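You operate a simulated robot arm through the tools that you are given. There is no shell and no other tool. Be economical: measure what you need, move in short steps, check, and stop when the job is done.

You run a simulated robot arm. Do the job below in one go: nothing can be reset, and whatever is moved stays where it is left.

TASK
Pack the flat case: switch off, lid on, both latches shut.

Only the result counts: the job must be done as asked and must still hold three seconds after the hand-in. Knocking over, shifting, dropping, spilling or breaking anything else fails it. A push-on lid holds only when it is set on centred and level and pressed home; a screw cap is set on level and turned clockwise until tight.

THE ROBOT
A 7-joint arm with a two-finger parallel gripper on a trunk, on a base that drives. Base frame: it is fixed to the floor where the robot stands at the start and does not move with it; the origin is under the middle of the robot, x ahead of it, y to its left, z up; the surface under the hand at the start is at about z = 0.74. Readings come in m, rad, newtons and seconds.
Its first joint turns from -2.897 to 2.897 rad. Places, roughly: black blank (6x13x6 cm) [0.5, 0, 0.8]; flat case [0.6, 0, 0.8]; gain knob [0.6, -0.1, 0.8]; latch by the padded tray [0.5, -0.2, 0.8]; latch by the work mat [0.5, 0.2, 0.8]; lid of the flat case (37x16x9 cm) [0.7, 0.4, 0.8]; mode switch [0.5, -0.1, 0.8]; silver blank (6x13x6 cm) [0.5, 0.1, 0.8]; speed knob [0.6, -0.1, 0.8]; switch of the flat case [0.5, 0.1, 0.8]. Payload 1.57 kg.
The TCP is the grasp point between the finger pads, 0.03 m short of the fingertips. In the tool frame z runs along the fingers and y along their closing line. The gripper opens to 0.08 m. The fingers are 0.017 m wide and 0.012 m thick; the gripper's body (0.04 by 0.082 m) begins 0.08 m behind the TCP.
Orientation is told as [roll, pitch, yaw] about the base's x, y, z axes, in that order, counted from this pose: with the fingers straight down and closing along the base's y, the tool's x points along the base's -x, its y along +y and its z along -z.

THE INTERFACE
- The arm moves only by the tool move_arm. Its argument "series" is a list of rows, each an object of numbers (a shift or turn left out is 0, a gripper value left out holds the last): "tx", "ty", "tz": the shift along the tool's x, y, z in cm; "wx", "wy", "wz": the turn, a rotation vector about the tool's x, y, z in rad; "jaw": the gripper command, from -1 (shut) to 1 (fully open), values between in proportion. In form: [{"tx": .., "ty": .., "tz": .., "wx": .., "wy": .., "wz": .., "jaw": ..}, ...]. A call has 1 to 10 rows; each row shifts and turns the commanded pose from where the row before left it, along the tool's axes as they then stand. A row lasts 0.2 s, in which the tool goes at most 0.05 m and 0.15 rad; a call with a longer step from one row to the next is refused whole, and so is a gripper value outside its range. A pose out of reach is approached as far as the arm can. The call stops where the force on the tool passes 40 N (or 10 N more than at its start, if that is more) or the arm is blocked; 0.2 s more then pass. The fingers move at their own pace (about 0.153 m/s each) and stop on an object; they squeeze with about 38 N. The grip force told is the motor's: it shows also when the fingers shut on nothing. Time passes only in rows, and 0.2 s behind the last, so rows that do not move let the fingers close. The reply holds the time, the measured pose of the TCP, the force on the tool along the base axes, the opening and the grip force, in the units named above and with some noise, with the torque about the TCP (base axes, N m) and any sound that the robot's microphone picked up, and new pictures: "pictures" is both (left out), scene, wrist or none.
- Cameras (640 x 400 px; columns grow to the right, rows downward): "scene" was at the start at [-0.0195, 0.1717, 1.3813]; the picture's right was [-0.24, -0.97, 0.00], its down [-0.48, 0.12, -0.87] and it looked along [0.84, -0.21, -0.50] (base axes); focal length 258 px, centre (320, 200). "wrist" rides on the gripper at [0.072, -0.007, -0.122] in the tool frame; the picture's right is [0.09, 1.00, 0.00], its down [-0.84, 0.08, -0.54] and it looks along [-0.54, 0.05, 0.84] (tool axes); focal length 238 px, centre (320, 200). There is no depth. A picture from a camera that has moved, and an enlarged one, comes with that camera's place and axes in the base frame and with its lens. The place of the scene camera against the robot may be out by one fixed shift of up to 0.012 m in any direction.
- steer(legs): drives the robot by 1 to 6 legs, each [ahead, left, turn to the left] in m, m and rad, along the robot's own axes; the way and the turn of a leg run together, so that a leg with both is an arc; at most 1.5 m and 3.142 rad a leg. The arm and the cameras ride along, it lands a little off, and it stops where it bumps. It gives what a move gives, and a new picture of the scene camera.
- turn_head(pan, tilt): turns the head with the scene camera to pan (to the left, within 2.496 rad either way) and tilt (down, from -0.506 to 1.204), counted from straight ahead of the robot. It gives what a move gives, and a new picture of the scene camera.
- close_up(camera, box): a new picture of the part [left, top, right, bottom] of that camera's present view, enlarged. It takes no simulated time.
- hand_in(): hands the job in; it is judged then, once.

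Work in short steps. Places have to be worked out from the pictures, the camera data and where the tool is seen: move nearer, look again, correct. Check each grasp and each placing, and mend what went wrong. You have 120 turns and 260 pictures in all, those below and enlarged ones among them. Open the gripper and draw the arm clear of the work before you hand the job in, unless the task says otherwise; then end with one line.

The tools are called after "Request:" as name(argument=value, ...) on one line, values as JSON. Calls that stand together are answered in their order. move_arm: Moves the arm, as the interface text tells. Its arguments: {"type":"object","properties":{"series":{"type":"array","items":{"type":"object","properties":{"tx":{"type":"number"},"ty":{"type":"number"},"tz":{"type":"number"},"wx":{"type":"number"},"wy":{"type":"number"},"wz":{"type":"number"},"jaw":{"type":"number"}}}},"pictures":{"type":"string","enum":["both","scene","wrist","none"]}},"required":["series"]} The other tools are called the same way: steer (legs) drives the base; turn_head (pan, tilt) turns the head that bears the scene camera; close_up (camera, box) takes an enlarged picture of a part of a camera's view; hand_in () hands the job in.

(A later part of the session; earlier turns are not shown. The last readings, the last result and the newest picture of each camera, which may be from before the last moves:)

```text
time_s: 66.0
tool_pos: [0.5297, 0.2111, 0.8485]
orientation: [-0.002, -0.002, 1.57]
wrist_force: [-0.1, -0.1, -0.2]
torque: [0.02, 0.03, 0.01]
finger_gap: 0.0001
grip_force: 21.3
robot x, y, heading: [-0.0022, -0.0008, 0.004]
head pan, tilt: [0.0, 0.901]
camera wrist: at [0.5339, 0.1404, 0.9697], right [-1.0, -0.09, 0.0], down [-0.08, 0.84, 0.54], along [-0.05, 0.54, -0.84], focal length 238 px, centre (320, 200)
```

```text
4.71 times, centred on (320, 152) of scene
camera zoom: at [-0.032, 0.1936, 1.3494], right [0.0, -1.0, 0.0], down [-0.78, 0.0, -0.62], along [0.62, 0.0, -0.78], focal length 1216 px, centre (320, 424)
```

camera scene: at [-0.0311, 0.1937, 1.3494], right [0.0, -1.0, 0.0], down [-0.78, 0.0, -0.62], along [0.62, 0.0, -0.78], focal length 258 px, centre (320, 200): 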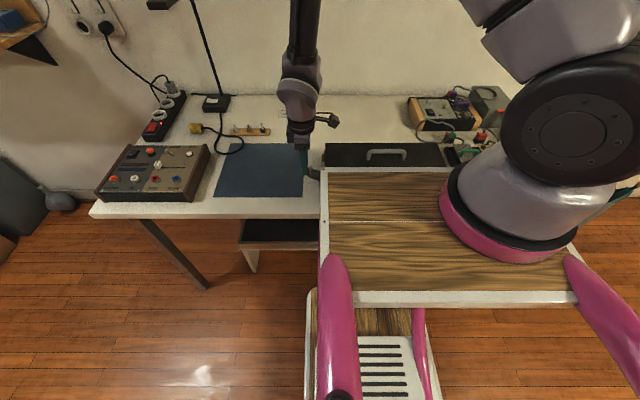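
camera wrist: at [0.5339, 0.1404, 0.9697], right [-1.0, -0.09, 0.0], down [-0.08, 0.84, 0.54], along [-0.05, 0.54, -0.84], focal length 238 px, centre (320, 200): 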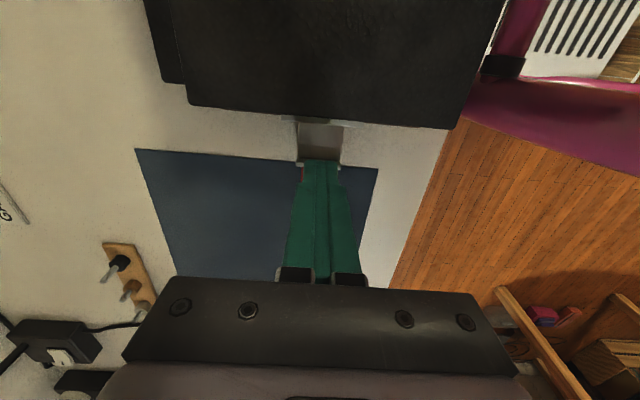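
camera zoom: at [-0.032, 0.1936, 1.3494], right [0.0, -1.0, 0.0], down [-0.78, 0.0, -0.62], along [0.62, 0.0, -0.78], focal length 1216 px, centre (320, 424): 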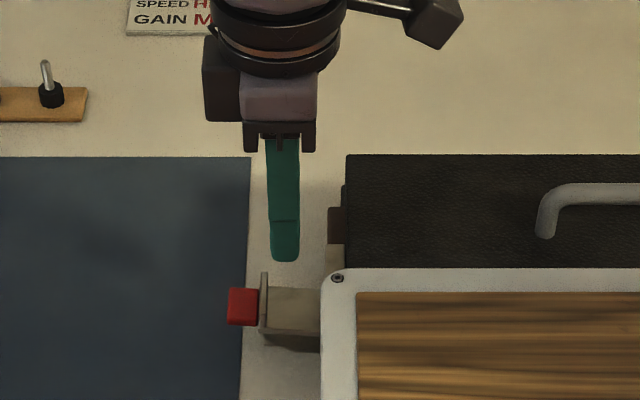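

The tab slipped out of the tips and fell back flat. Better: push it up from beneath — tilt the tool ~60° with closed fingers pointing inward from outside, tip under the tab, then lift and push over. I raise and tilt first.

Request:
move_arm(series=[{"tz": -4, "tx": -2}, {"tz": -3.5, "tx": -3}, {"tx": -4.5}, {"tx": -4.5, "wy": 0.15}, {"wy": 0.15}, {"wy": 0.15}, {"wy": 0.15}, {"wy": 0.15}, {"wy": 0.15}, {"wy": 0.147}], pictures="both")

```text
time_s: 68.2
tool_pos: [0.5297, 0.352, 0.9231]
orientation: [-0.009, 1.046, 1.562]
wrist_force: [0.0, 0.0, 0.7]
torque: [0.04, 0.0, 0.01]
finger_gap: 0.0001
grip_force: 20.8
robot x, y, heading: [0.0006, -0.0013, 0.001]
head pan, tilt: [0.0, 0.901]
camera scene: at [-0.0319, 0.1933, 1.3495], right [0.0, -1.0, 0.0], down [-0.78, 0.0, -0.62], along [0.62, 0.0, -0.78], focal length 258 px, centre (320, 200)
camera wrist: at [0.5345, 0.4211, 1.0464], right [-1.0, -0.04, 0.08], down [-0.07, 0.89, -0.45], along [-0.05, -0.46, -0.89], focal length 238 px, centre (320, 200)
```

scene: 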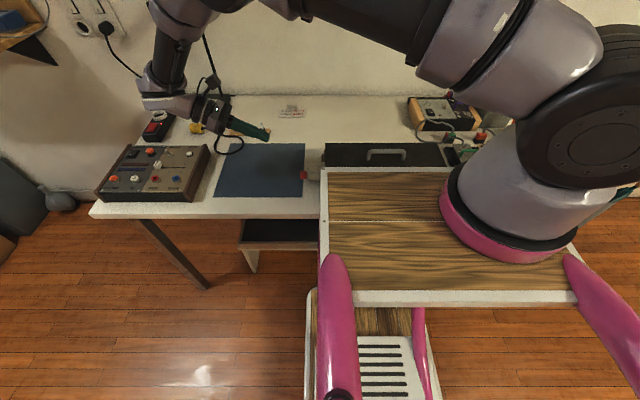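
wrist: 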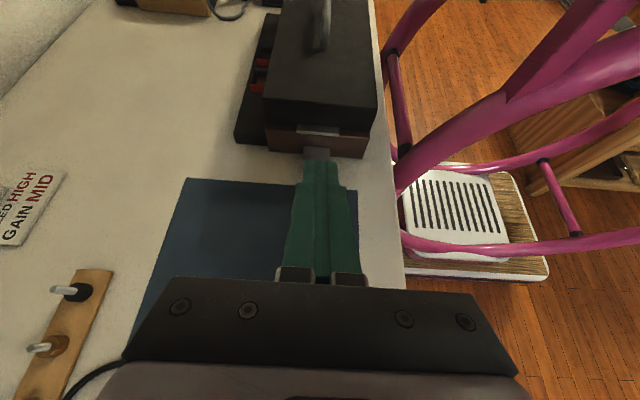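

Posture works and nothing is near. I descend to about 3 cm above the working height just outside the tab.

Request:
move_arm(series=[{"tx": -2.14, "tz": 2.8}, {"tx": -2.14, "tz": 2.8}, {"tx": -2.14, "tz": 2.8}, {"tx": -2.14, "tz": 2.8}, {}], pictures="both")

Request:
close_up(camera="wrist", box=[240, 100, 400, 220])

Request:
close_up(camera="scene", box=[180, 90, 360, 210])

```text
time_s: 69.4
tool_pos: [0.5321, 0.2953, 0.7923]
orientation: [-0.007, 1.044, 1.562]
wrist_force: [0.8, 0.6, 0.9]
torque: [0.02, -0.01, 0.05]
finger_gap: 0.0
grip_force: 21.4
robot x, y, heading: [0.0013, 0.0004, 0.0]
head pan, tilt: [0.0, 0.901]
camera scene: at [-0.0319, 0.1936, 1.3494], right [0.0, -1.0, 0.0], down [-0.78, 0.0, -0.62], along [0.62, 0.0, -0.78], focal length 258 px, centre (320, 200)
camera wrist: at [0.5367, 0.3664, 0.9158], right [-1.0, -0.04, 0.08], down [-0.07, 0.89, -0.45], along [-0.05, -0.46, -0.89], focal length 238 px, centre (320, 200)
```

scene: 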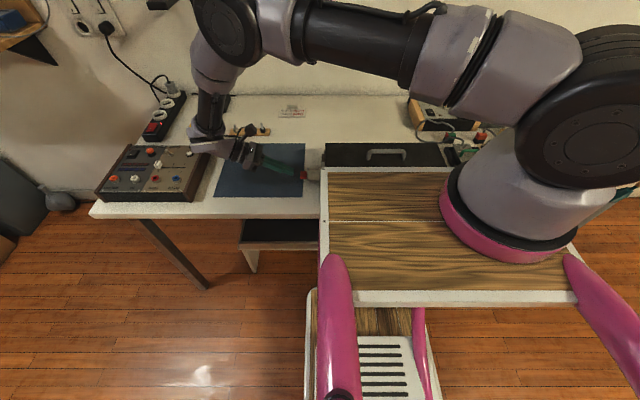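
wrist: 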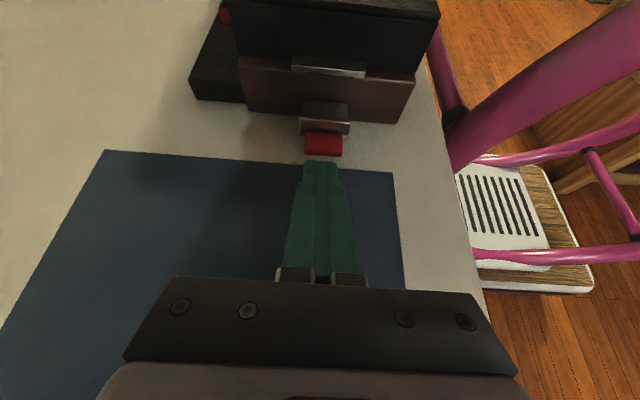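

```text
3.33 times, centred on (320, 160) of wrist
camera zoom: at [0.5367, 0.3664, 0.9158], right [-1.0, -0.04, 0.08], down [-0.07, 0.89, -0.45], along [-0.05, -0.46, -0.89], focal length 794 px, centre (320, 333)
```

zoom: 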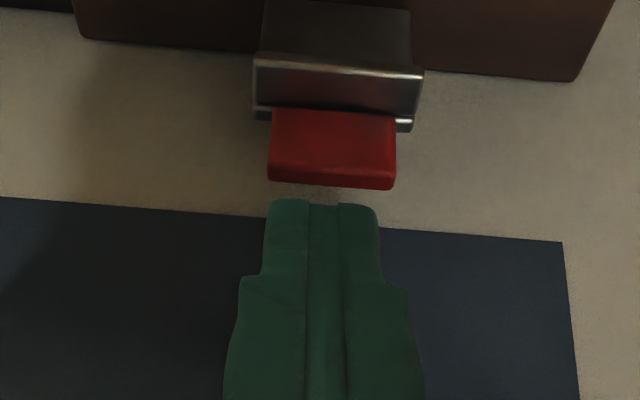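

```text
3.33 times, centred on (270, 150) of scene
camera zoom: at [-0.0319, 0.1936, 1.3494], right [0.0, -1.0, 0.0], down [-0.78, 0.0, -0.62], along [0.62, 0.0, -0.78], focal length 862 px, centre (487, 367)
```

zoom: 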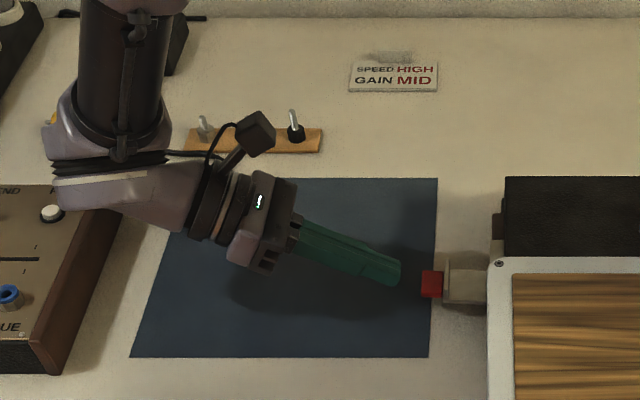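

Tab underside is at about z 0.767. I go down to tip centre ≈0.755, then slide in ~2 cm under the tab.

Request:
move_arm(series=[{"tx": -1.0, "tz": 0.6, "ty": 0.4}, {"tx": -0.95, "tz": 0.55}, {"tx": 0.55, "tz": 0.95}, {"tx": 0.6, "tz": 1.04}, {}], pictures="wrist")

Request:
close_up(camera="wrist", box=[240, 80, 400, 200])

Request:
close_up(camera="scene", box=[180, 90, 360, 210])

```text
time_s: 70.6
tool_pos: [0.5278, 0.2744, 0.7691]
orientation: [-0.006, 1.044, 1.562]
wrist_force: [0.0, -0.7, -0.1]
torque: [0.01, -0.02, -0.01]
finger_gap: 0.0002
grip_force: 21.4
robot x, y, heading: [-0.0024, 0.0001, -0.0]
head pan, tilt: [0.0, 0.901]
camera wrist: at [0.5309, 0.3436, 0.8924], right [-1.0, -0.04, 0.08], down [-0.07, 0.89, -0.45], along [-0.05, -0.46, -0.89], focal length 238 px, centre (320, 200)
```

wrist: 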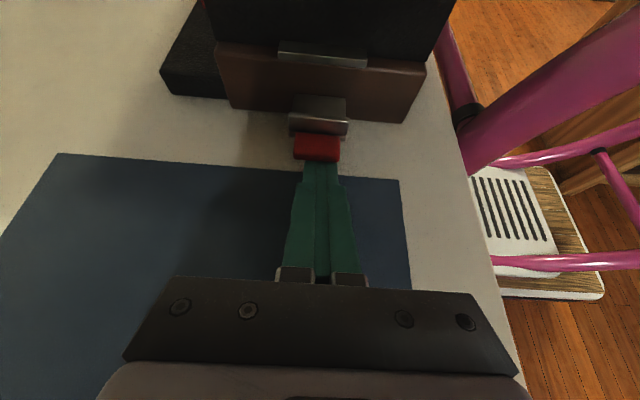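

```text
3.33 times, centred on (320, 140) of wrist
camera zoom: at [0.5309, 0.3436, 0.8924], right [-1.0, -0.04, 0.08], down [-0.07, 0.89, -0.45], along [-0.05, -0.46, -0.89], focal length 794 px, centre (320, 400)
```

zoom: 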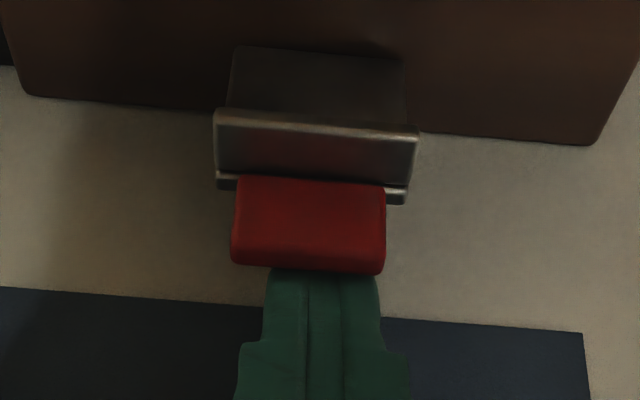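

```text
3.33 times, centred on (270, 150) of scene
camera zoom: at [-0.0319, 0.1936, 1.3494], right [0.0, -1.0, 0.0], down [-0.78, 0.0, -0.62], along [0.62, 0.0, -0.78], focal length 862 px, centre (487, 367)
```

zoom: 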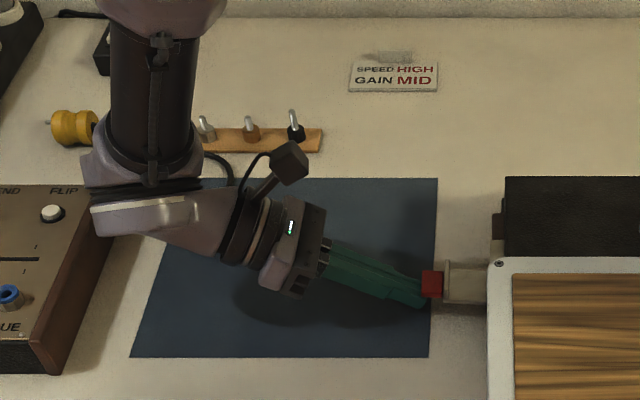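

The tip is under the tab with no contact. Insert 5 mm more and start the lifting arc to ~45°.

Request:
move_arm(series=[{"tx": 0.3, "tz": 0.5}, {"tx": 1.33, "tz": -0.55}, {"tx": 1.43, "tz": -0.19}, {"tx": 1.42, "tz": 0.18}, {}], pictures="wrist")

Request:
close_up(camera="scene", box=[240, 110, 360, 190])

```text
time_s: 71.8
tool_pos: [0.5261, 0.2518, 0.8082]
orientation: [-0.007, 1.046, 1.563]
wrist_force: [0.1, 0.8, -0.9]
torque: [0.01, 0.01, -0.01]
finger_gap: 0.0
grip_force: 20.6
robot x, y, heading: [0.0018, 0.0004, 0.003]
head pan, tilt: [0.0, 0.901]
camera wrist: at [0.5304, 0.3218, 0.9323], right [-1.0, -0.04, 0.08], down [-0.07, 0.89, -0.45], along [-0.05, -0.46, -0.89], focal length 238 px, centre (320, 200)
```

wrist: 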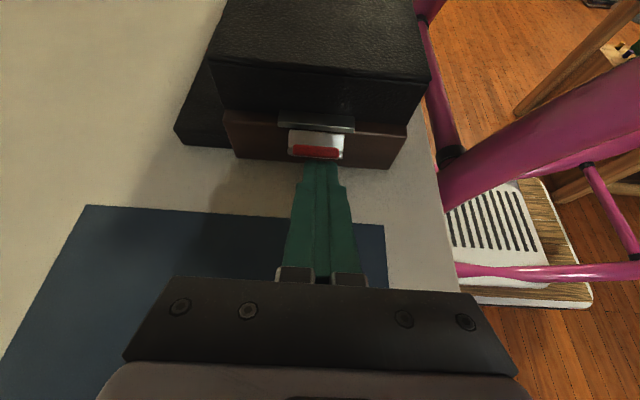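

```text
5.00 times, centred on (300, 150) of scene
camera zoom: at [-0.0319, 0.1936, 1.3494], right [0.0, -1.0, 0.0], down [-0.78, 0.0, -0.62], along [0.62, 0.0, -0.78], focal length 1292 px, centre (420, 450)
```

zoom: 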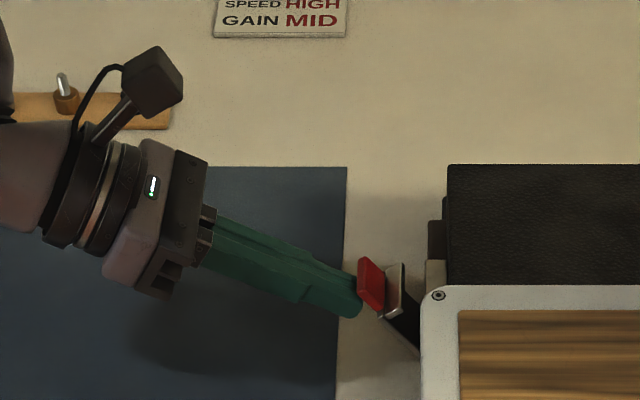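

Excellent: the latch rides up on the fingertip, about 45–60°. Continue the arc.

Request:
move_arm(series=[{"tx": 1.32, "tz": 0.55}, {"tx": 1.14, "tz": 0.88}, {}], pictures="wrist")

Request:
close_up(camera="scene", box=[240, 110, 360, 190])

Request:
close_up(camera="wrist", box=[240, 80, 400, 200])

```text
time_s: 72.6
tool_pos: [0.5266, 0.2248, 0.8231]
orientation: [-0.008, 1.044, 1.562]
wrist_force: [0.6, 0.5, -0.8]
torque: [0.0, 0.02, -0.02]
finger_gap: 0.0
grip_force: 21.1
robot x, y, heading: [0.0016, 0.0032, 0.003]
head pan, tilt: [0.0, 0.901]
camera wrist: at [0.531, 0.2964, 0.9461], right [-1.0, -0.04, 0.08], down [-0.07, 0.89, -0.45], along [-0.05, -0.46, -0.89], focal length 238 px, centre (320, 200)
```

wrist: 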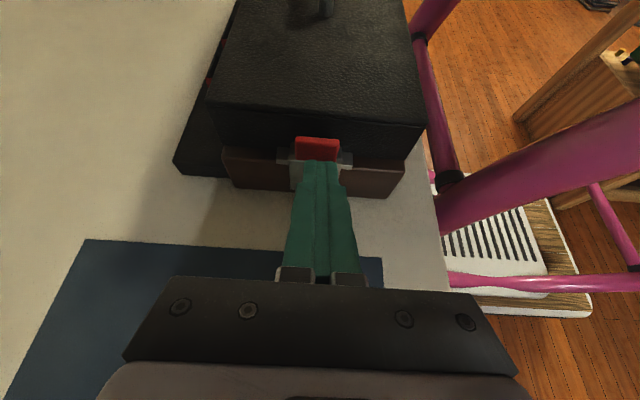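

```text
5.00 times, centred on (300, 150) of scene
camera zoom: at [-0.0319, 0.1936, 1.3494], right [0.0, -1.0, 0.0], down [-0.78, 0.0, -0.62], along [0.62, 0.0, -0.78], focal length 1292 px, centre (420, 450)
```

zoom: 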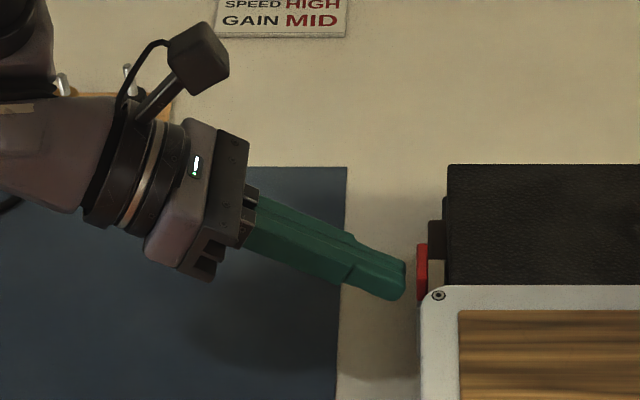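

```text
3.33 times, centred on (320, 140) of wrist
camera zoom: at [0.531, 0.2964, 0.9461], right [-1.0, -0.04, 0.08], down [-0.07, 0.89, -0.45], along [-0.05, -0.46, -0.89], focal length 794 px, centre (320, 400)
```

zoom: 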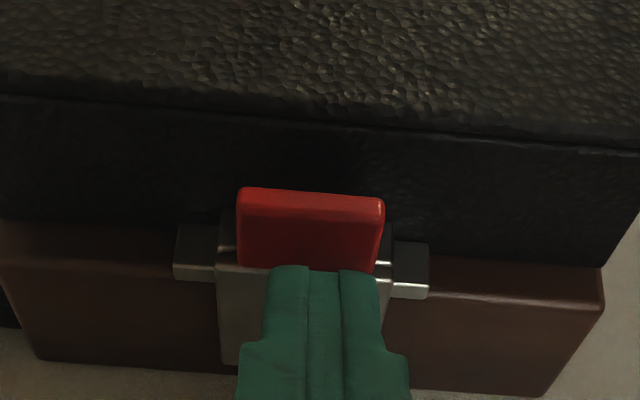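

The latch stands nearly upright with its lip at the catch. I push inward until it seats.

Request:
move_arm(series=[{"tx": 0.3, "tz": 0.5}, {"tx": 0.3, "tz": 0.5}, {"tx": 0.2, "tz": 0.35}, {"tx": 0.2, "tz": 0.35}, {}], pictures="none")

Request:
close_up(camera="wrist", box=[240, 80, 400, 200])

Request:
close_up(camera="scene", box=[240, 110, 360, 190])

```text
time_s: 73.3
tool_pos: [0.5269, 0.2211, 0.8237]
orientation: [-0.008, 1.031, 1.57]
wrist_force: [-0.6, 13.2, 0.0]
torque: [0.1, -0.01, -0.03]
finger_gap: 0.0
grip_force: 21.4
robot x, y, heading: [-0.0004, 0.0011, -0.001]
head pan, tilt: [0.0, 0.901]
stopped in row 3: the force on the tool passed its limit at 44 N (the readings are from after the stop); the commanded pose is now the measured one
```

```text
3.33 times, centred on (320, 140) of wrist
camera zoom: at [0.5301, 0.2905, 0.9474], right [-1.0, -0.05, 0.07], down [-0.08, 0.89, -0.44], along [-0.04, -0.44, -0.89], focal length 794 px, centre (320, 400)
```

zoom: 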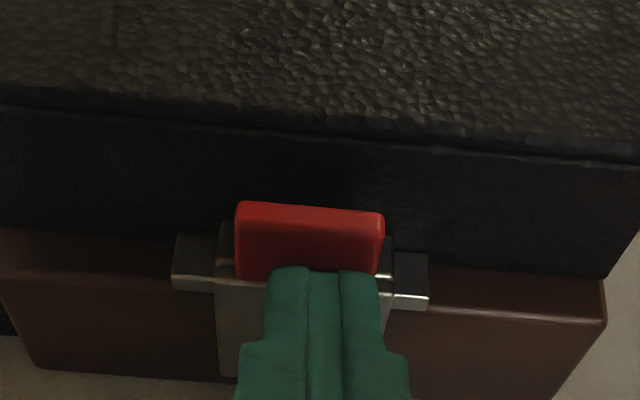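

```text
5.00 times, centred on (300, 150) of scene
camera zoom: at [-0.032, 0.1946, 1.3493], right [0.0, -1.0, 0.0], down [-0.78, 0.0, -0.62], along [0.62, 0.0, -0.78], focal length 1292 px, centre (420, 450)
```

zoom: 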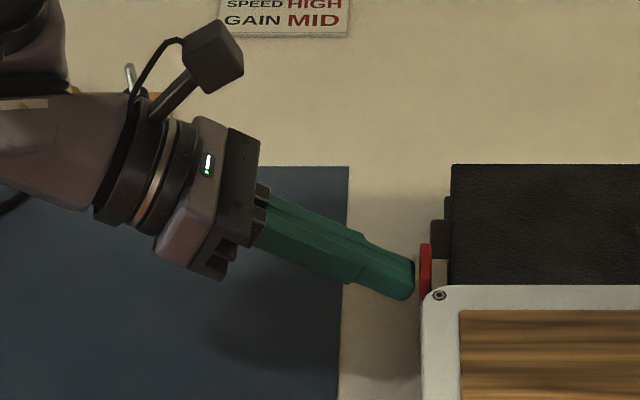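

44 N reached. I back off along the approach to see if the latch stays shut.

Request:
move_arm(series=[{"tx": -0.5, "tz": -0.87}, {"tx": -1, "tz": -1.73}, {"tx": -1, "tz": -1.73}, {}], pictures="none")

Request:
close_up(camera="wrist", box=[240, 40, 400, 160])

Request:
close_up(camera="scene", box=[260, 110, 380, 190])

```text
time_s: 74.3
tool_pos: [0.5273, 0.2682, 0.8254]
orientation: [-0.009, 1.036, 1.567]
wrist_force: [-0.2, 0.7, -0.1]
torque: [-0.01, 0.0, -0.01]
finger_gap: 0.0001
grip_force: 21.6
robot x, y, heading: [-0.0025, 0.0021, 0.001]
head pan, tilt: [0.0, 0.901]
```

```text
3.33 times, centred on (320, 100) of wrist
camera zoom: at [0.5319, 0.338, 0.9482], right [-1.0, -0.05, 0.07], down [-0.08, 0.89, -0.44], along [-0.04, -0.45, -0.89], focal length 794 px, centre (320, 533)
```

zoom: 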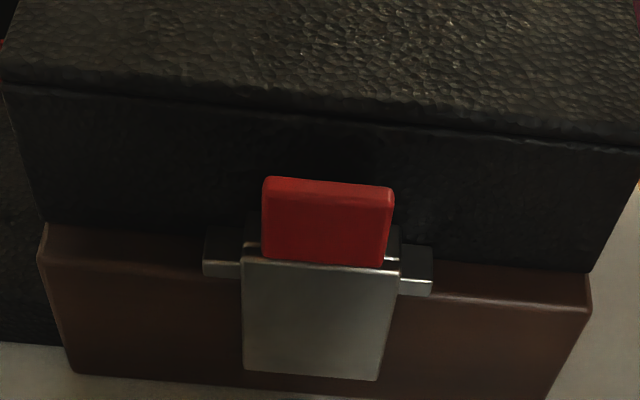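

```text
5.00 times, centred on (320, 150) of scene
camera zoom: at [-0.032, 0.194, 1.3494], right [0.0, -1.0, 0.0], down [-0.78, 0.0, -0.62], along [0.62, 0.0, -0.78], focal length 1292 px, centre (320, 450)
```

zoom: 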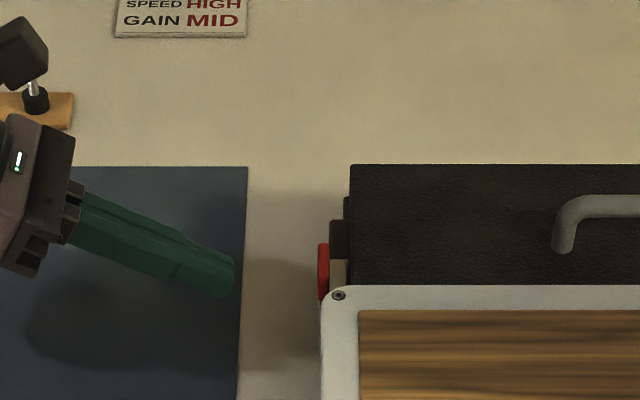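

Request:
close_up(camera="wrist", box=[285, 80, 355, 140])

```text
6.67 times, centred on (320, 110) of wrist
camera zoom: at [0.5319, 0.338, 0.9482], right [-1.0, -0.05, 0.07], down [-0.08, 0.89, -0.44], along [-0.04, -0.45, -0.89], focal length 1589 px, centre (320, 800)
```

zoom: 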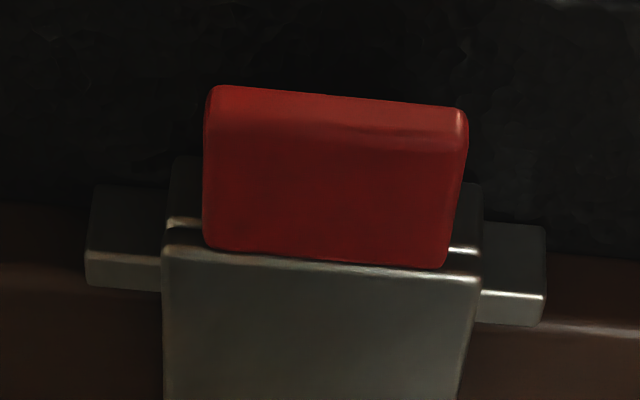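

Left latch is shut with its lip over the catch. Now the right latch: I raise, straighten, and turn to yaw −90 so the hand can come from the right side.

Request:
move_arm(series=[{"tx": 3.5, "tz": -3}, {"tx": 3.5, "tz": -3}, {"tx": 2, "tz": -2, "wy": -0.15}, {"wy": -0.15}, {"wy": -0.15}, {"wy": -0.15}, {"wy": -0.15}, {"wy": -0.15}, {"wy": -0.14}, {}], pictures="none")

Request:
move_arm(series=[{"wz": 0.15, "tx": 4}, {"wz": 0.15}, {"wz": 0.15}, {"wz": 0.15}, {"wz": 0.15}, {"wz": 0.15}, {"wz": 0.15}, {"wz": 0.15}, {"wz": 0.15}, {"wz": 0.15}], pictures="none")

```text
time_s: 76.5
tool_pos: [0.5255, 0.2914, 0.9409]
orientation: [-0.004, -0.008, 1.575]
wrist_force: [0.0, 0.6, -0.2]
torque: [0.0, 0.01, 0.02]
finger_gap: 0.0
grip_force: 21.2
robot x, y, heading: [0.0031, -0.0017, 0.002]
head pan, tilt: [0.0, 0.901]
```

```text
time_s: 78.7
tool_pos: [0.5244, 0.2534, 0.9423]
orientation: [0.007, -0.004, 0.07]
wrist_force: [0.0, -0.7, -0.6]
torque: [0.01, 0.01, -0.02]
finger_gap: 0.0002
grip_force: 21.4
robot x, y, heading: [-0.0027, 0.0006, -0.002]
head pan, tilt: [0.0, 0.901]
```

Now raise and move to the right side, then look at the surroundings of the right latch with yaw near 0 first.

Request:
move_arm(series=[{"tz": -4.5}, {"tz": -4.5, "wz": 0.07}, {"ty": -4.8}, {"ty": -4.8}, {"ty": -4.8}, {"ty": -4.8}, {"ty": -4.8}, {"ty": -4.8}, {"ty": -4.8}, {"ty": -4.8}], pictures="none")

Request:
move_arm(series=[{"ty": -4.8}, {"ty": -4.8}, {"tx": -3}, {}], pictures="wrist")

Request:
close_up(camera="wrist", box=[200, 0, 440, 170])

```text
time_s: 80.9
tool_pos: [0.5336, -0.1315, 1.0298]
orientation: [0.005, -0.004, 0.007]
wrist_force: [-0.1, -0.4, -0.1]
torque: [-0.05, 0.0, 0.01]
finger_gap: 0.0001
grip_force: 21.6
out of reach, approached as far as the arm can: row 9
robot x, y, heading: [0.0002, 0.0015, 0.002]
head pan, tilt: [0.0, 0.901]
```

```text
time_s: 81.9
tool_pos: [0.5627, -0.226, 1.0321]
orientation: [0.004, -0.004, 0.006]
wrist_force: [0.1, 0.0, 0.1]
torque: [-0.01, -0.01, 0.0]
finger_gap: 0.0001
grip_force: 21.8
robot x, y, heading: [-0.0013, -0.0005, -0.002]
head pan, tilt: [0.0, 0.901]
camera wrist: at [0.4888, -0.2344, 1.1532], right [-0.1, 1.0, 0.0], down [0.83, 0.08, 0.55], along [0.54, 0.06, -0.84], focal length 238 px, centre (320, 200)
```

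wrist: 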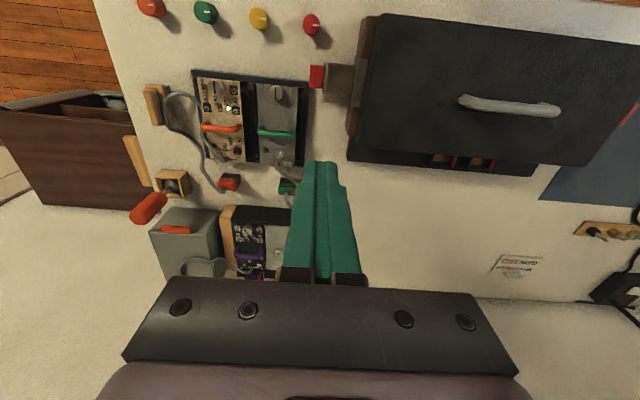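

```text
2.35 times, centred on (320, 85) of wrist
camera zoom: at [0.4888, -0.2344, 1.1532], right [-0.1, 1.0, 0.0], down [0.83, 0.08, 0.55], along [0.54, 0.06, -0.84], focal length 561 px, centre (320, 471)
```

zoom: 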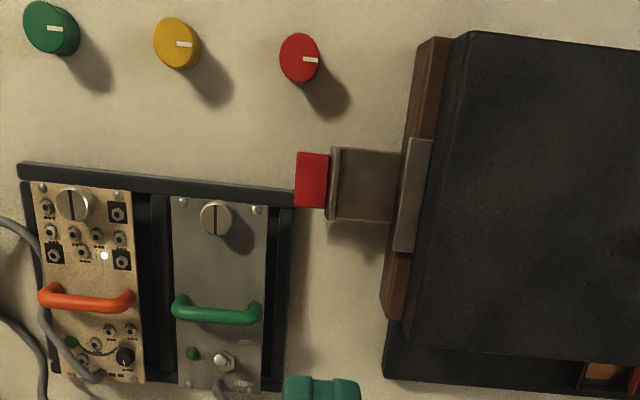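

The right latch has low neighbours: tray edge (z≈0.757, x>0.535) and a red knob post (x<0.482, top ≈0.77). I'll approach at x≈0.511 with a 40° tilt. First turn to yaw −90.

Request:
move_arm(series=[{"wz": 0.15, "ty": -3, "tx": 2}, {"wz": 0.15, "ty": -3, "tx": 1.5}, {"wz": 0.15}, {"wz": 0.15}, {"wz": 0.15}, {"wz": 0.15}, {"wz": 0.15}, {"wz": 0.15}, {"wz": 0.15}, {"wz": 0.15}], pictures="none")

Request:
move_arm(series=[{"wz": 0.075}, {"wy": 0.14}, {"wy": 0.14}, {"wy": 0.14}, {"wy": 0.14}, {"wy": 0.14}, {}], pictures="both")

```text
time_s: 84.1
tool_pos: [0.5225, -0.2852, 1.0311]
orientation: [0.003, 0.007, -1.496]
wrist_force: [1.2, 0.2, -0.4]
torque: [-0.01, 0.0, -0.02]
finger_gap: 0.0001
grip_force: 20.8
robot x, y, heading: [-0.0, 0.0054, 0.001]
head pan, tilt: [0.0, 0.901]
```

```text
time_s: 85.7
tool_pos: [0.5228, -0.2859, 1.03]
orientation: [0.004, 0.706, -1.567]
wrist_force: [-0.5, 0.0, 0.0]
torque: [0.03, 0.03, 0.01]
finger_gap: 0.0001
grip_force: 20.8
robot x, y, heading: [0.0012, -0.0015, 0.001]
head pan, tilt: [0.0, 0.901]
camera scene: at [-0.0321, 0.1939, 1.3494], right [0.0, -1.0, 0.0], down [-0.78, 0.0, -0.62], along [0.62, 0.0, -0.78], focal length 258 px, centre (320, 200)
camera wrist: at [0.514, -0.3092, 1.1693], right [1.0, 0.07, 0.06], down [0.08, -0.99, -0.13], along [0.05, 0.14, -0.99], focal length 238 px, centre (320, 200)
```

scene: 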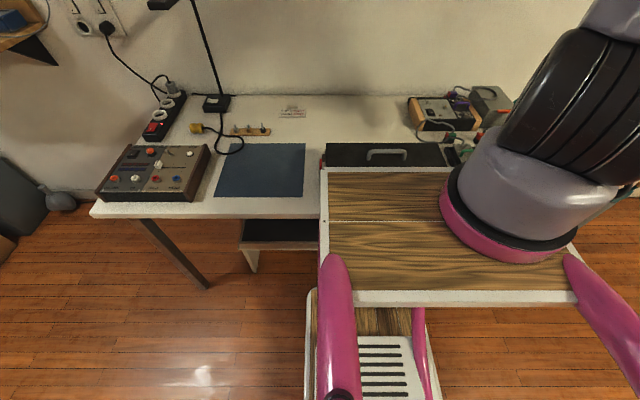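
wrist: 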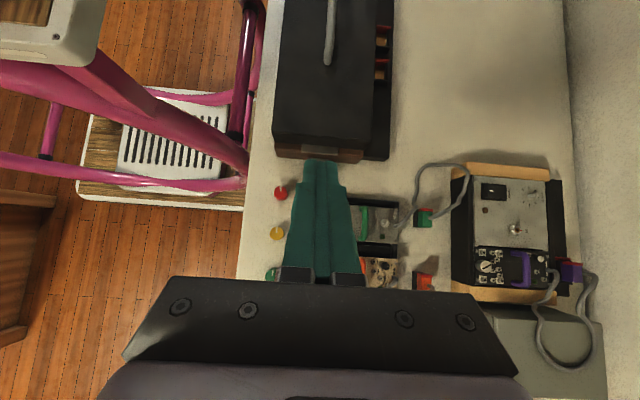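

Posture fine. Descend toward tip ≈(0.511, −0.275, 0.80) for a close look.

Request:
move_arm(series=[{"tx": -2.8, "tz": 3.05, "ty": -0.6}, {"tx": -2.8, "tz": 3.05, "ty": -0.6}, {"tx": -2.8, "tz": 3.05}, {"tx": -2.8, "tz": 3.05}, {"tx": -2.8, "tz": 3.0}, {}], pictures="wrist")

Request:
close_up(camera="wrist", box=[240, 60, 400, 180])

```text
time_s: 87.1
tool_pos: [0.5115, -0.293, 0.823]
orientation: [0.004, 0.705, -1.566]
wrist_force: [0.3, -0.1, -0.1]
torque: [-0.03, -0.01, -0.01]
finger_gap: 0.0
grip_force: 20.8
robot x, y, heading: [-0.0016, -0.002, 0.001]
head pan, tilt: [0.0, 0.901]
camera wrist: at [0.5033, -0.3162, 0.9619], right [1.0, 0.07, 0.06], down [0.08, -0.99, -0.13], along [0.05, 0.13, -0.99], focal length 238 px, centre (320, 200)
```

wrist: 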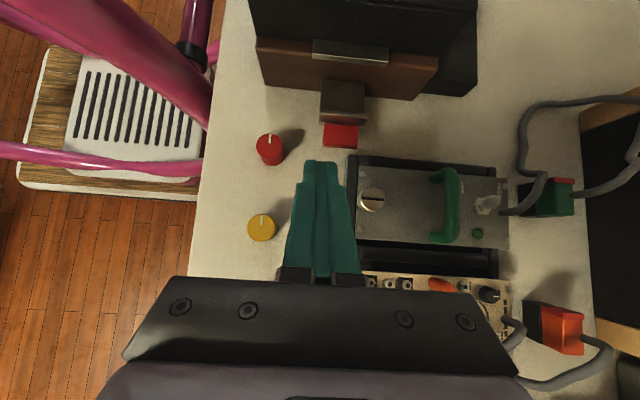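

```text
3.33 times, centred on (320, 120) of wrist
camera zoom: at [0.5033, -0.3162, 0.9619], right [1.0, 0.07, 0.06], down [0.08, -0.99, -0.13], along [0.05, 0.13, -0.99], focal length 794 px, centre (320, 467)
```

zoom: 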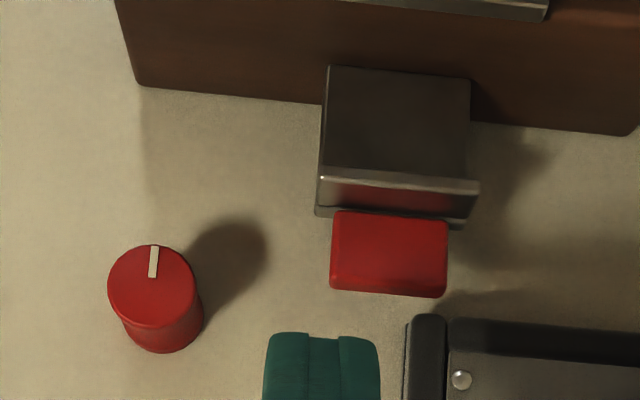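

Clear lane beside the tray. Shift to x≈0.516, go down outside the tab, then slide the tip corner ~7 mm under it.

Request:
move_arm(series=[{"ty": 0.4}, {"tx": -1.26, "tz": 2.0}, {"tx": -1.26, "tz": 2.0}, {"tx": 0.84, "tz": 0.71}, {"tx": 0.84, "tz": 0.71}, {}], pictures="wrist")

Request:
close_up(camera="wrist", box=[240, 80, 400, 200])

```text
time_s: 88.5
tool_pos: [0.5166, -0.265, 0.7758]
orientation: [0.005, 0.704, -1.566]
wrist_force: [0.5, -0.3, -0.9]
torque: [-0.02, -0.01, 0.01]
finger_gap: 0.0
grip_force: 21.3
robot x, y, heading: [0.0019, 0.0037, 0.004]
head pan, tilt: [0.0, 0.901]
camera wrist: at [0.5078, -0.2882, 0.9154], right [1.0, 0.07, 0.06], down [0.08, -0.99, -0.13], along [0.05, 0.13, -0.99], focal length 238 px, centre (320, 200)
```

wrist: 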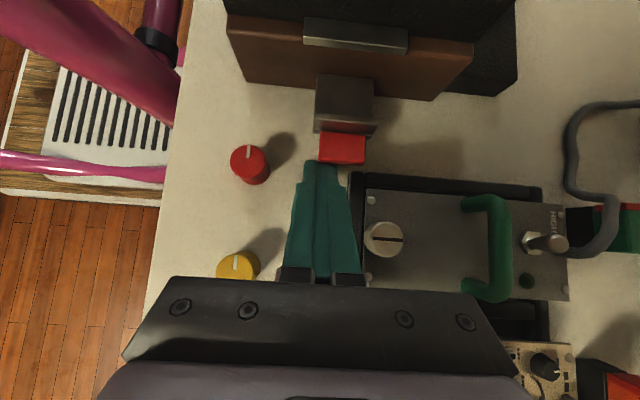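

```text
3.33 times, centred on (320, 140) of wrist
camera zoom: at [0.5078, -0.2882, 0.9154], right [1.0, 0.07, 0.06], down [0.08, -0.99, -0.13], along [0.05, 0.13, -0.99], focal length 794 px, centre (320, 400)
```

zoom: 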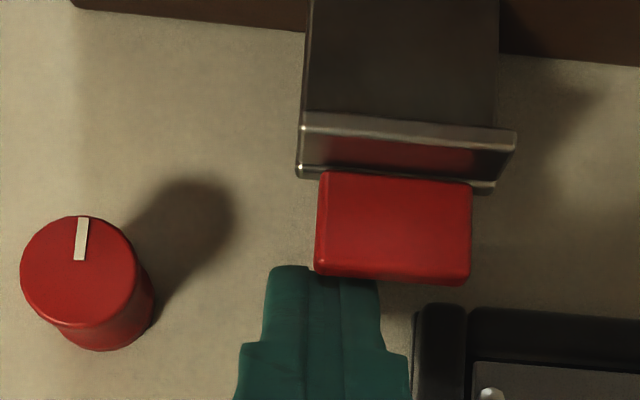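

Insert ~5 mm more, then start the arc.

Request:
move_arm(series=[{"tx": 0.38, "tz": 0.32}, {"tx": 1.07, "tz": -0.96}, {"tx": 1.28, "tz": -0.65}, {"tx": 1.4, "tz": -0.3}, {}], pictures="wrist")

Request:
close_up(camera="wrist", box=[240, 80, 400, 200])

```text
time_s: 89.7
tool_pos: [0.5166, -0.2437, 0.8141]
orientation: [0.004, 0.703, -1.565]
wrist_force: [0.4, 0.5, -0.4]
torque: [0.01, -0.01, 0.02]
finger_gap: 0.0001
grip_force: 21.5
robot x, y, heading: [0.0002, -0.0032, 0.0]
head pan, tilt: [0.0, 0.901]
camera wrist: at [0.507, -0.2669, 0.9545], right [1.0, 0.07, 0.06], down [0.08, -0.99, -0.13], along [0.05, 0.13, -0.99], focal length 238 px, centre (320, 200)
```

wrist: 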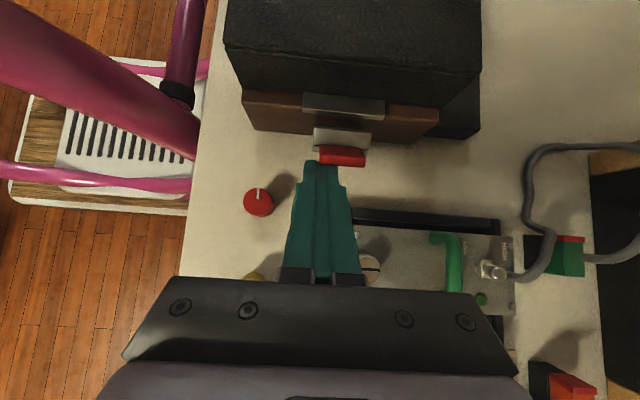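

```text
3.33 times, centred on (320, 140) of wrist
camera zoom: at [0.507, -0.2669, 0.9545], right [1.0, 0.07, 0.06], down [0.08, -0.99, -0.13], along [0.05, 0.13, -0.99], focal length 794 px, centre (320, 400)
```

zoom: 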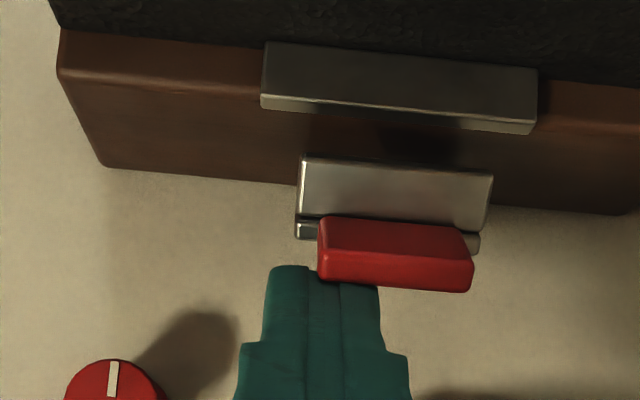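

Latch is rising past ~45°. Continue, easing 8 mm toward the tab's middle.

Request:
move_arm(series=[{"tx": 1.43, "tz": 0.08, "ty": 0.3}, {"tx": 1.37, "tz": 0.44, "ty": 0.3}, {"ty": 0.3}], pictures="wrist")

Request:
close_up(camera="wrist", box=[240, 80, 400, 200])

```text
time_s: 90.5
tool_pos: [0.5239, -0.2196, 0.8293]
orientation: [0.006, 0.706, -1.567]
wrist_force: [-0.4, 0.5, 0.3]
torque: [0.02, 0.03, 0.02]
finger_gap: 0.0002
grip_force: 21.1
robot x, y, heading: [-0.0007, 0.0002, -0.0]
head pan, tilt: [0.0, 0.901]
camera wrist: at [0.5154, -0.242, 0.9688], right [1.0, 0.07, 0.06], down [0.08, -0.99, -0.13], along [0.05, 0.13, -0.99], focal length 238 px, centre (320, 200)
```

wrist: 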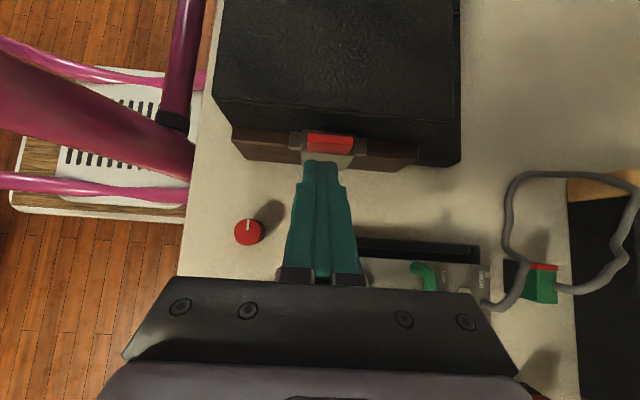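

```text
3.33 times, centred on (320, 140) of wrist
camera zoom: at [0.5154, -0.242, 0.9688], right [1.0, 0.07, 0.06], down [0.08, -0.99, -0.13], along [0.05, 0.13, -0.99], focal length 794 px, centre (320, 400)
```

zoom: 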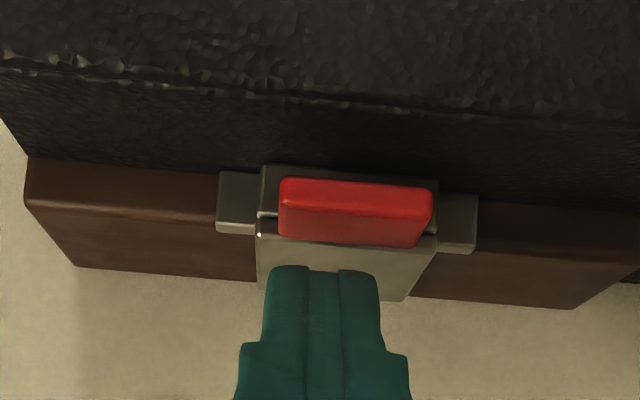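

The lip is over the right catch. Push inward gently until it seats.

Request:
move_arm(series=[{"tx": 0.38, "tz": 0.33}, {"tx": 0.38, "tz": 0.33}, {"tx": 0.3, "tz": 0.26}, {"tx": 0.3, "tz": 0.26}, {"tx": 0.23, "tz": 0.2}, {}], pictures="none")

Request:
close_up(camera="wrist", box=[240, 80, 400, 200])

```text
time_s: 91.4
tool_pos: [0.5249, -0.2126, 0.8286]
orientation: [0.008, 0.694, -1.569]
wrist_force: [-1.7, -11.1, 0.5]
torque: [-0.17, 0.0, 0.04]
finger_gap: 0.0
grip_force: 21.2
robot x, y, heading: [0.0013, 0.0002, 0.002]
head pan, tilt: [0.0, 0.901]
stopped in row 4: the force on the tool passed its limit at 47 N (the readings are from after the stop); the commanded pose is now the measured one
```

```text
3.33 times, centred on (320, 140) of wrist
camera zoom: at [0.515, -0.2336, 0.9687], right [1.0, 0.07, 0.07], down [0.08, -0.99, -0.12], along [0.06, 0.12, -0.99], focal length 794 px, centre (320, 400)
```

zoom: 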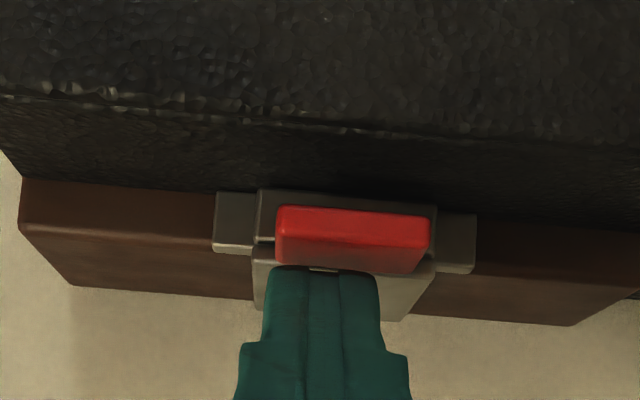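

Seated at 47 N. Back off and inspect.

Request:
move_arm(series=[{"tx": -0.8, "tz": -0.65}, {"tx": -1.6, "tz": -1.3}, {"tx": -0.5, "tz": -3.5}, {"tz": -4}, {}], pictures="none")

Request:
close_up(camera="wrist", box=[260, 60, 380, 150])

Request:
close_up(camera="scene", box=[290, 120, 410, 190])

```text
time_s: 92.6
tool_pos: [0.524, -0.2947, 0.883]
orientation: [0.006, 0.695, -1.569]
wrist_force: [1.4, 0.1, -0.4]
torque: [0.02, 0.03, 0.01]
finger_gap: 0.0
grip_force: 21.1
robot x, y, heading: [0.0002, 0.0005, 0.001]
head pan, tilt: [0.0, 0.901]
```

```text
4.44 times, centred on (320, 105) of wrist
camera zoom: at [0.5149, -0.3168, 1.0235], right [1.0, 0.07, 0.06], down [0.08, -0.99, -0.12], along [0.06, 0.12, -0.99], focal length 1059 px, centre (320, 622)
```

zoom: 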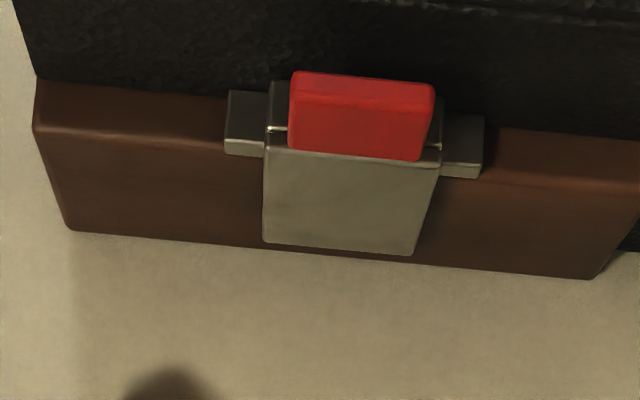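

```text
5.33 times, centred on (350, 155) of scene
camera zoom: at [-0.0319, 0.1934, 1.3494], right [0.0, -1.0, 0.0], down [-0.78, 0.0, -0.62], along [0.62, 0.0, -0.78], focal length 1379 px, centre (160, 440)
```

zoom: 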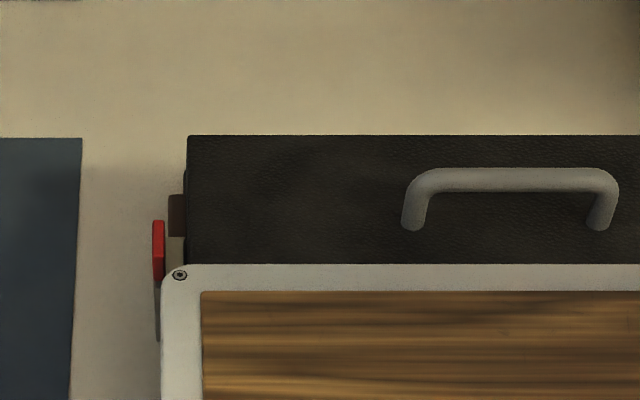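

Both latches are upright with lips over their catches. For safety I'll press the lid once more on the handle's top: straighten and move above it.

Request:
move_arm(series=[{"tx": 2, "tz": -4}, {"tx": 2, "tz": -4}, {"wy": -0.14}, {"wy": -0.14}, {"wy": -0.14}, {"wy": -0.14}, {"wy": -0.14, "tx": 4}, {"tx": 4.5}, {"tx": 4.5}, {"tx": 4.5}], pictures="none")

Request:
move_arm(series=[{"tx": 4.5}, {"tx": 4.5}, {}], pictures="wrist")

```text
time_s: 94.8
tool_pos: [0.5336, -0.1401, 0.9762]
orientation: [0.003, -0.005, -1.575]
wrist_force: [0.4, -0.4, -0.4]
torque: [0.03, -0.03, 0.01]
finger_gap: 0.0
grip_force: 21.5
out of reach, approached as far as the arm can: row 10
robot x, y, heading: [0.0007, -0.0003, 0.002]
head pan, tilt: [0.0, 0.901]
```

```text
time_s: 95.6
tool_pos: [0.5372, -0.0495, 0.977]
orientation: [0.008, -0.004, -1.572]
wrist_force: [-0.4, -0.6, 0.0]
torque: [0.01, 0.01, 0.04]
finger_gap: 0.0
grip_force: 21.3
out of reach, approached as far as the arm can: row 1
robot x, y, heading: [-0.0012, 0.0013, 0.0]
head pan, tilt: [0.0, 0.901]
camera wrist: at [0.5286, 0.0236, 1.0983], right [1.0, 0.09, 0.01], down [0.07, -0.83, 0.55], along [0.05, -0.54, -0.84], focal length 238 px, centre (320, 200)
```

wrist: 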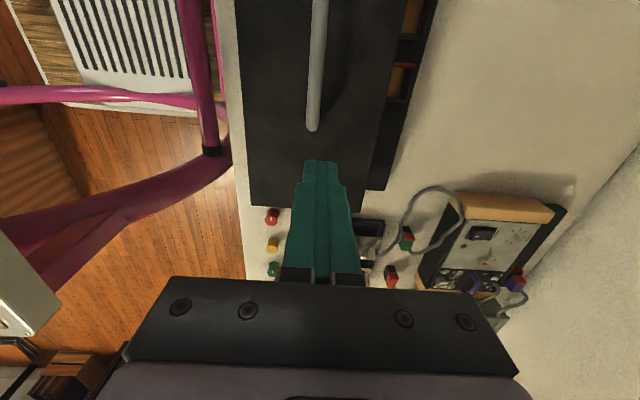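

Request:
move_arm(series=[{"tx": 2.6, "ty": -0.4}, {"tx": 2.6, "ty": -0.4}, {"tz": 3}, {"tz": 2.5}, {}], pictures="wrist")

```text
time_s: 96.8
tool_pos: [0.5319, 0.0022, 0.9184]
orientation: [0.006, -0.005, -1.572]
wrist_force: [-0.4, -0.1, 1.0]
torque: [0.0, -0.01, -0.06]
finger_gap: 0.0
grip_force: 21.2
robot x, y, heading: [0.0015, 0.001, -0.004]
head pan, tilt: [0.0, 0.901]
camera wrist: at [0.5224, 0.0761, 1.0404], right [1.0, 0.09, 0.01], down [0.07, -0.83, 0.55], along [0.05, -0.54, -0.84], focal length 238 px, centre (320, 200)
```

wrist: 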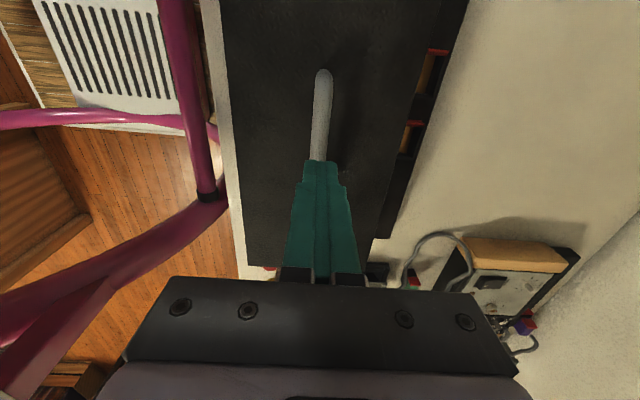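

Aligned over the bar. Press down in small steps.

Request:
move_arm(series=[{"tz": 0.8}, {"tz": 0.6}, {"tz": 0.4}, {"tz": 0.3}, {"tz": 0.3}, {"tz": 0.3}, {"tz": 0.3}, {"tz": 0.3}, {}], pictures="none")

```text
time_s: 97.8
tool_pos: [0.5311, 0.002, 0.8998]
orientation: [0.011, -0.003, -1.571]
wrist_force: [-5.8, -1.1, 19.8]
torque: [0.08, 0.24, 0.04]
finger_gap: 0.0001
grip_force: 22.1
robot x, y, heading: [-0.0022, -0.0012, -0.007]
head pan, tilt: [0.0, 0.901]
stopped in row 5: the force on the tool passed its limit at 56 N (the readings are from after the stop); the commanded pose is now the measured one
```

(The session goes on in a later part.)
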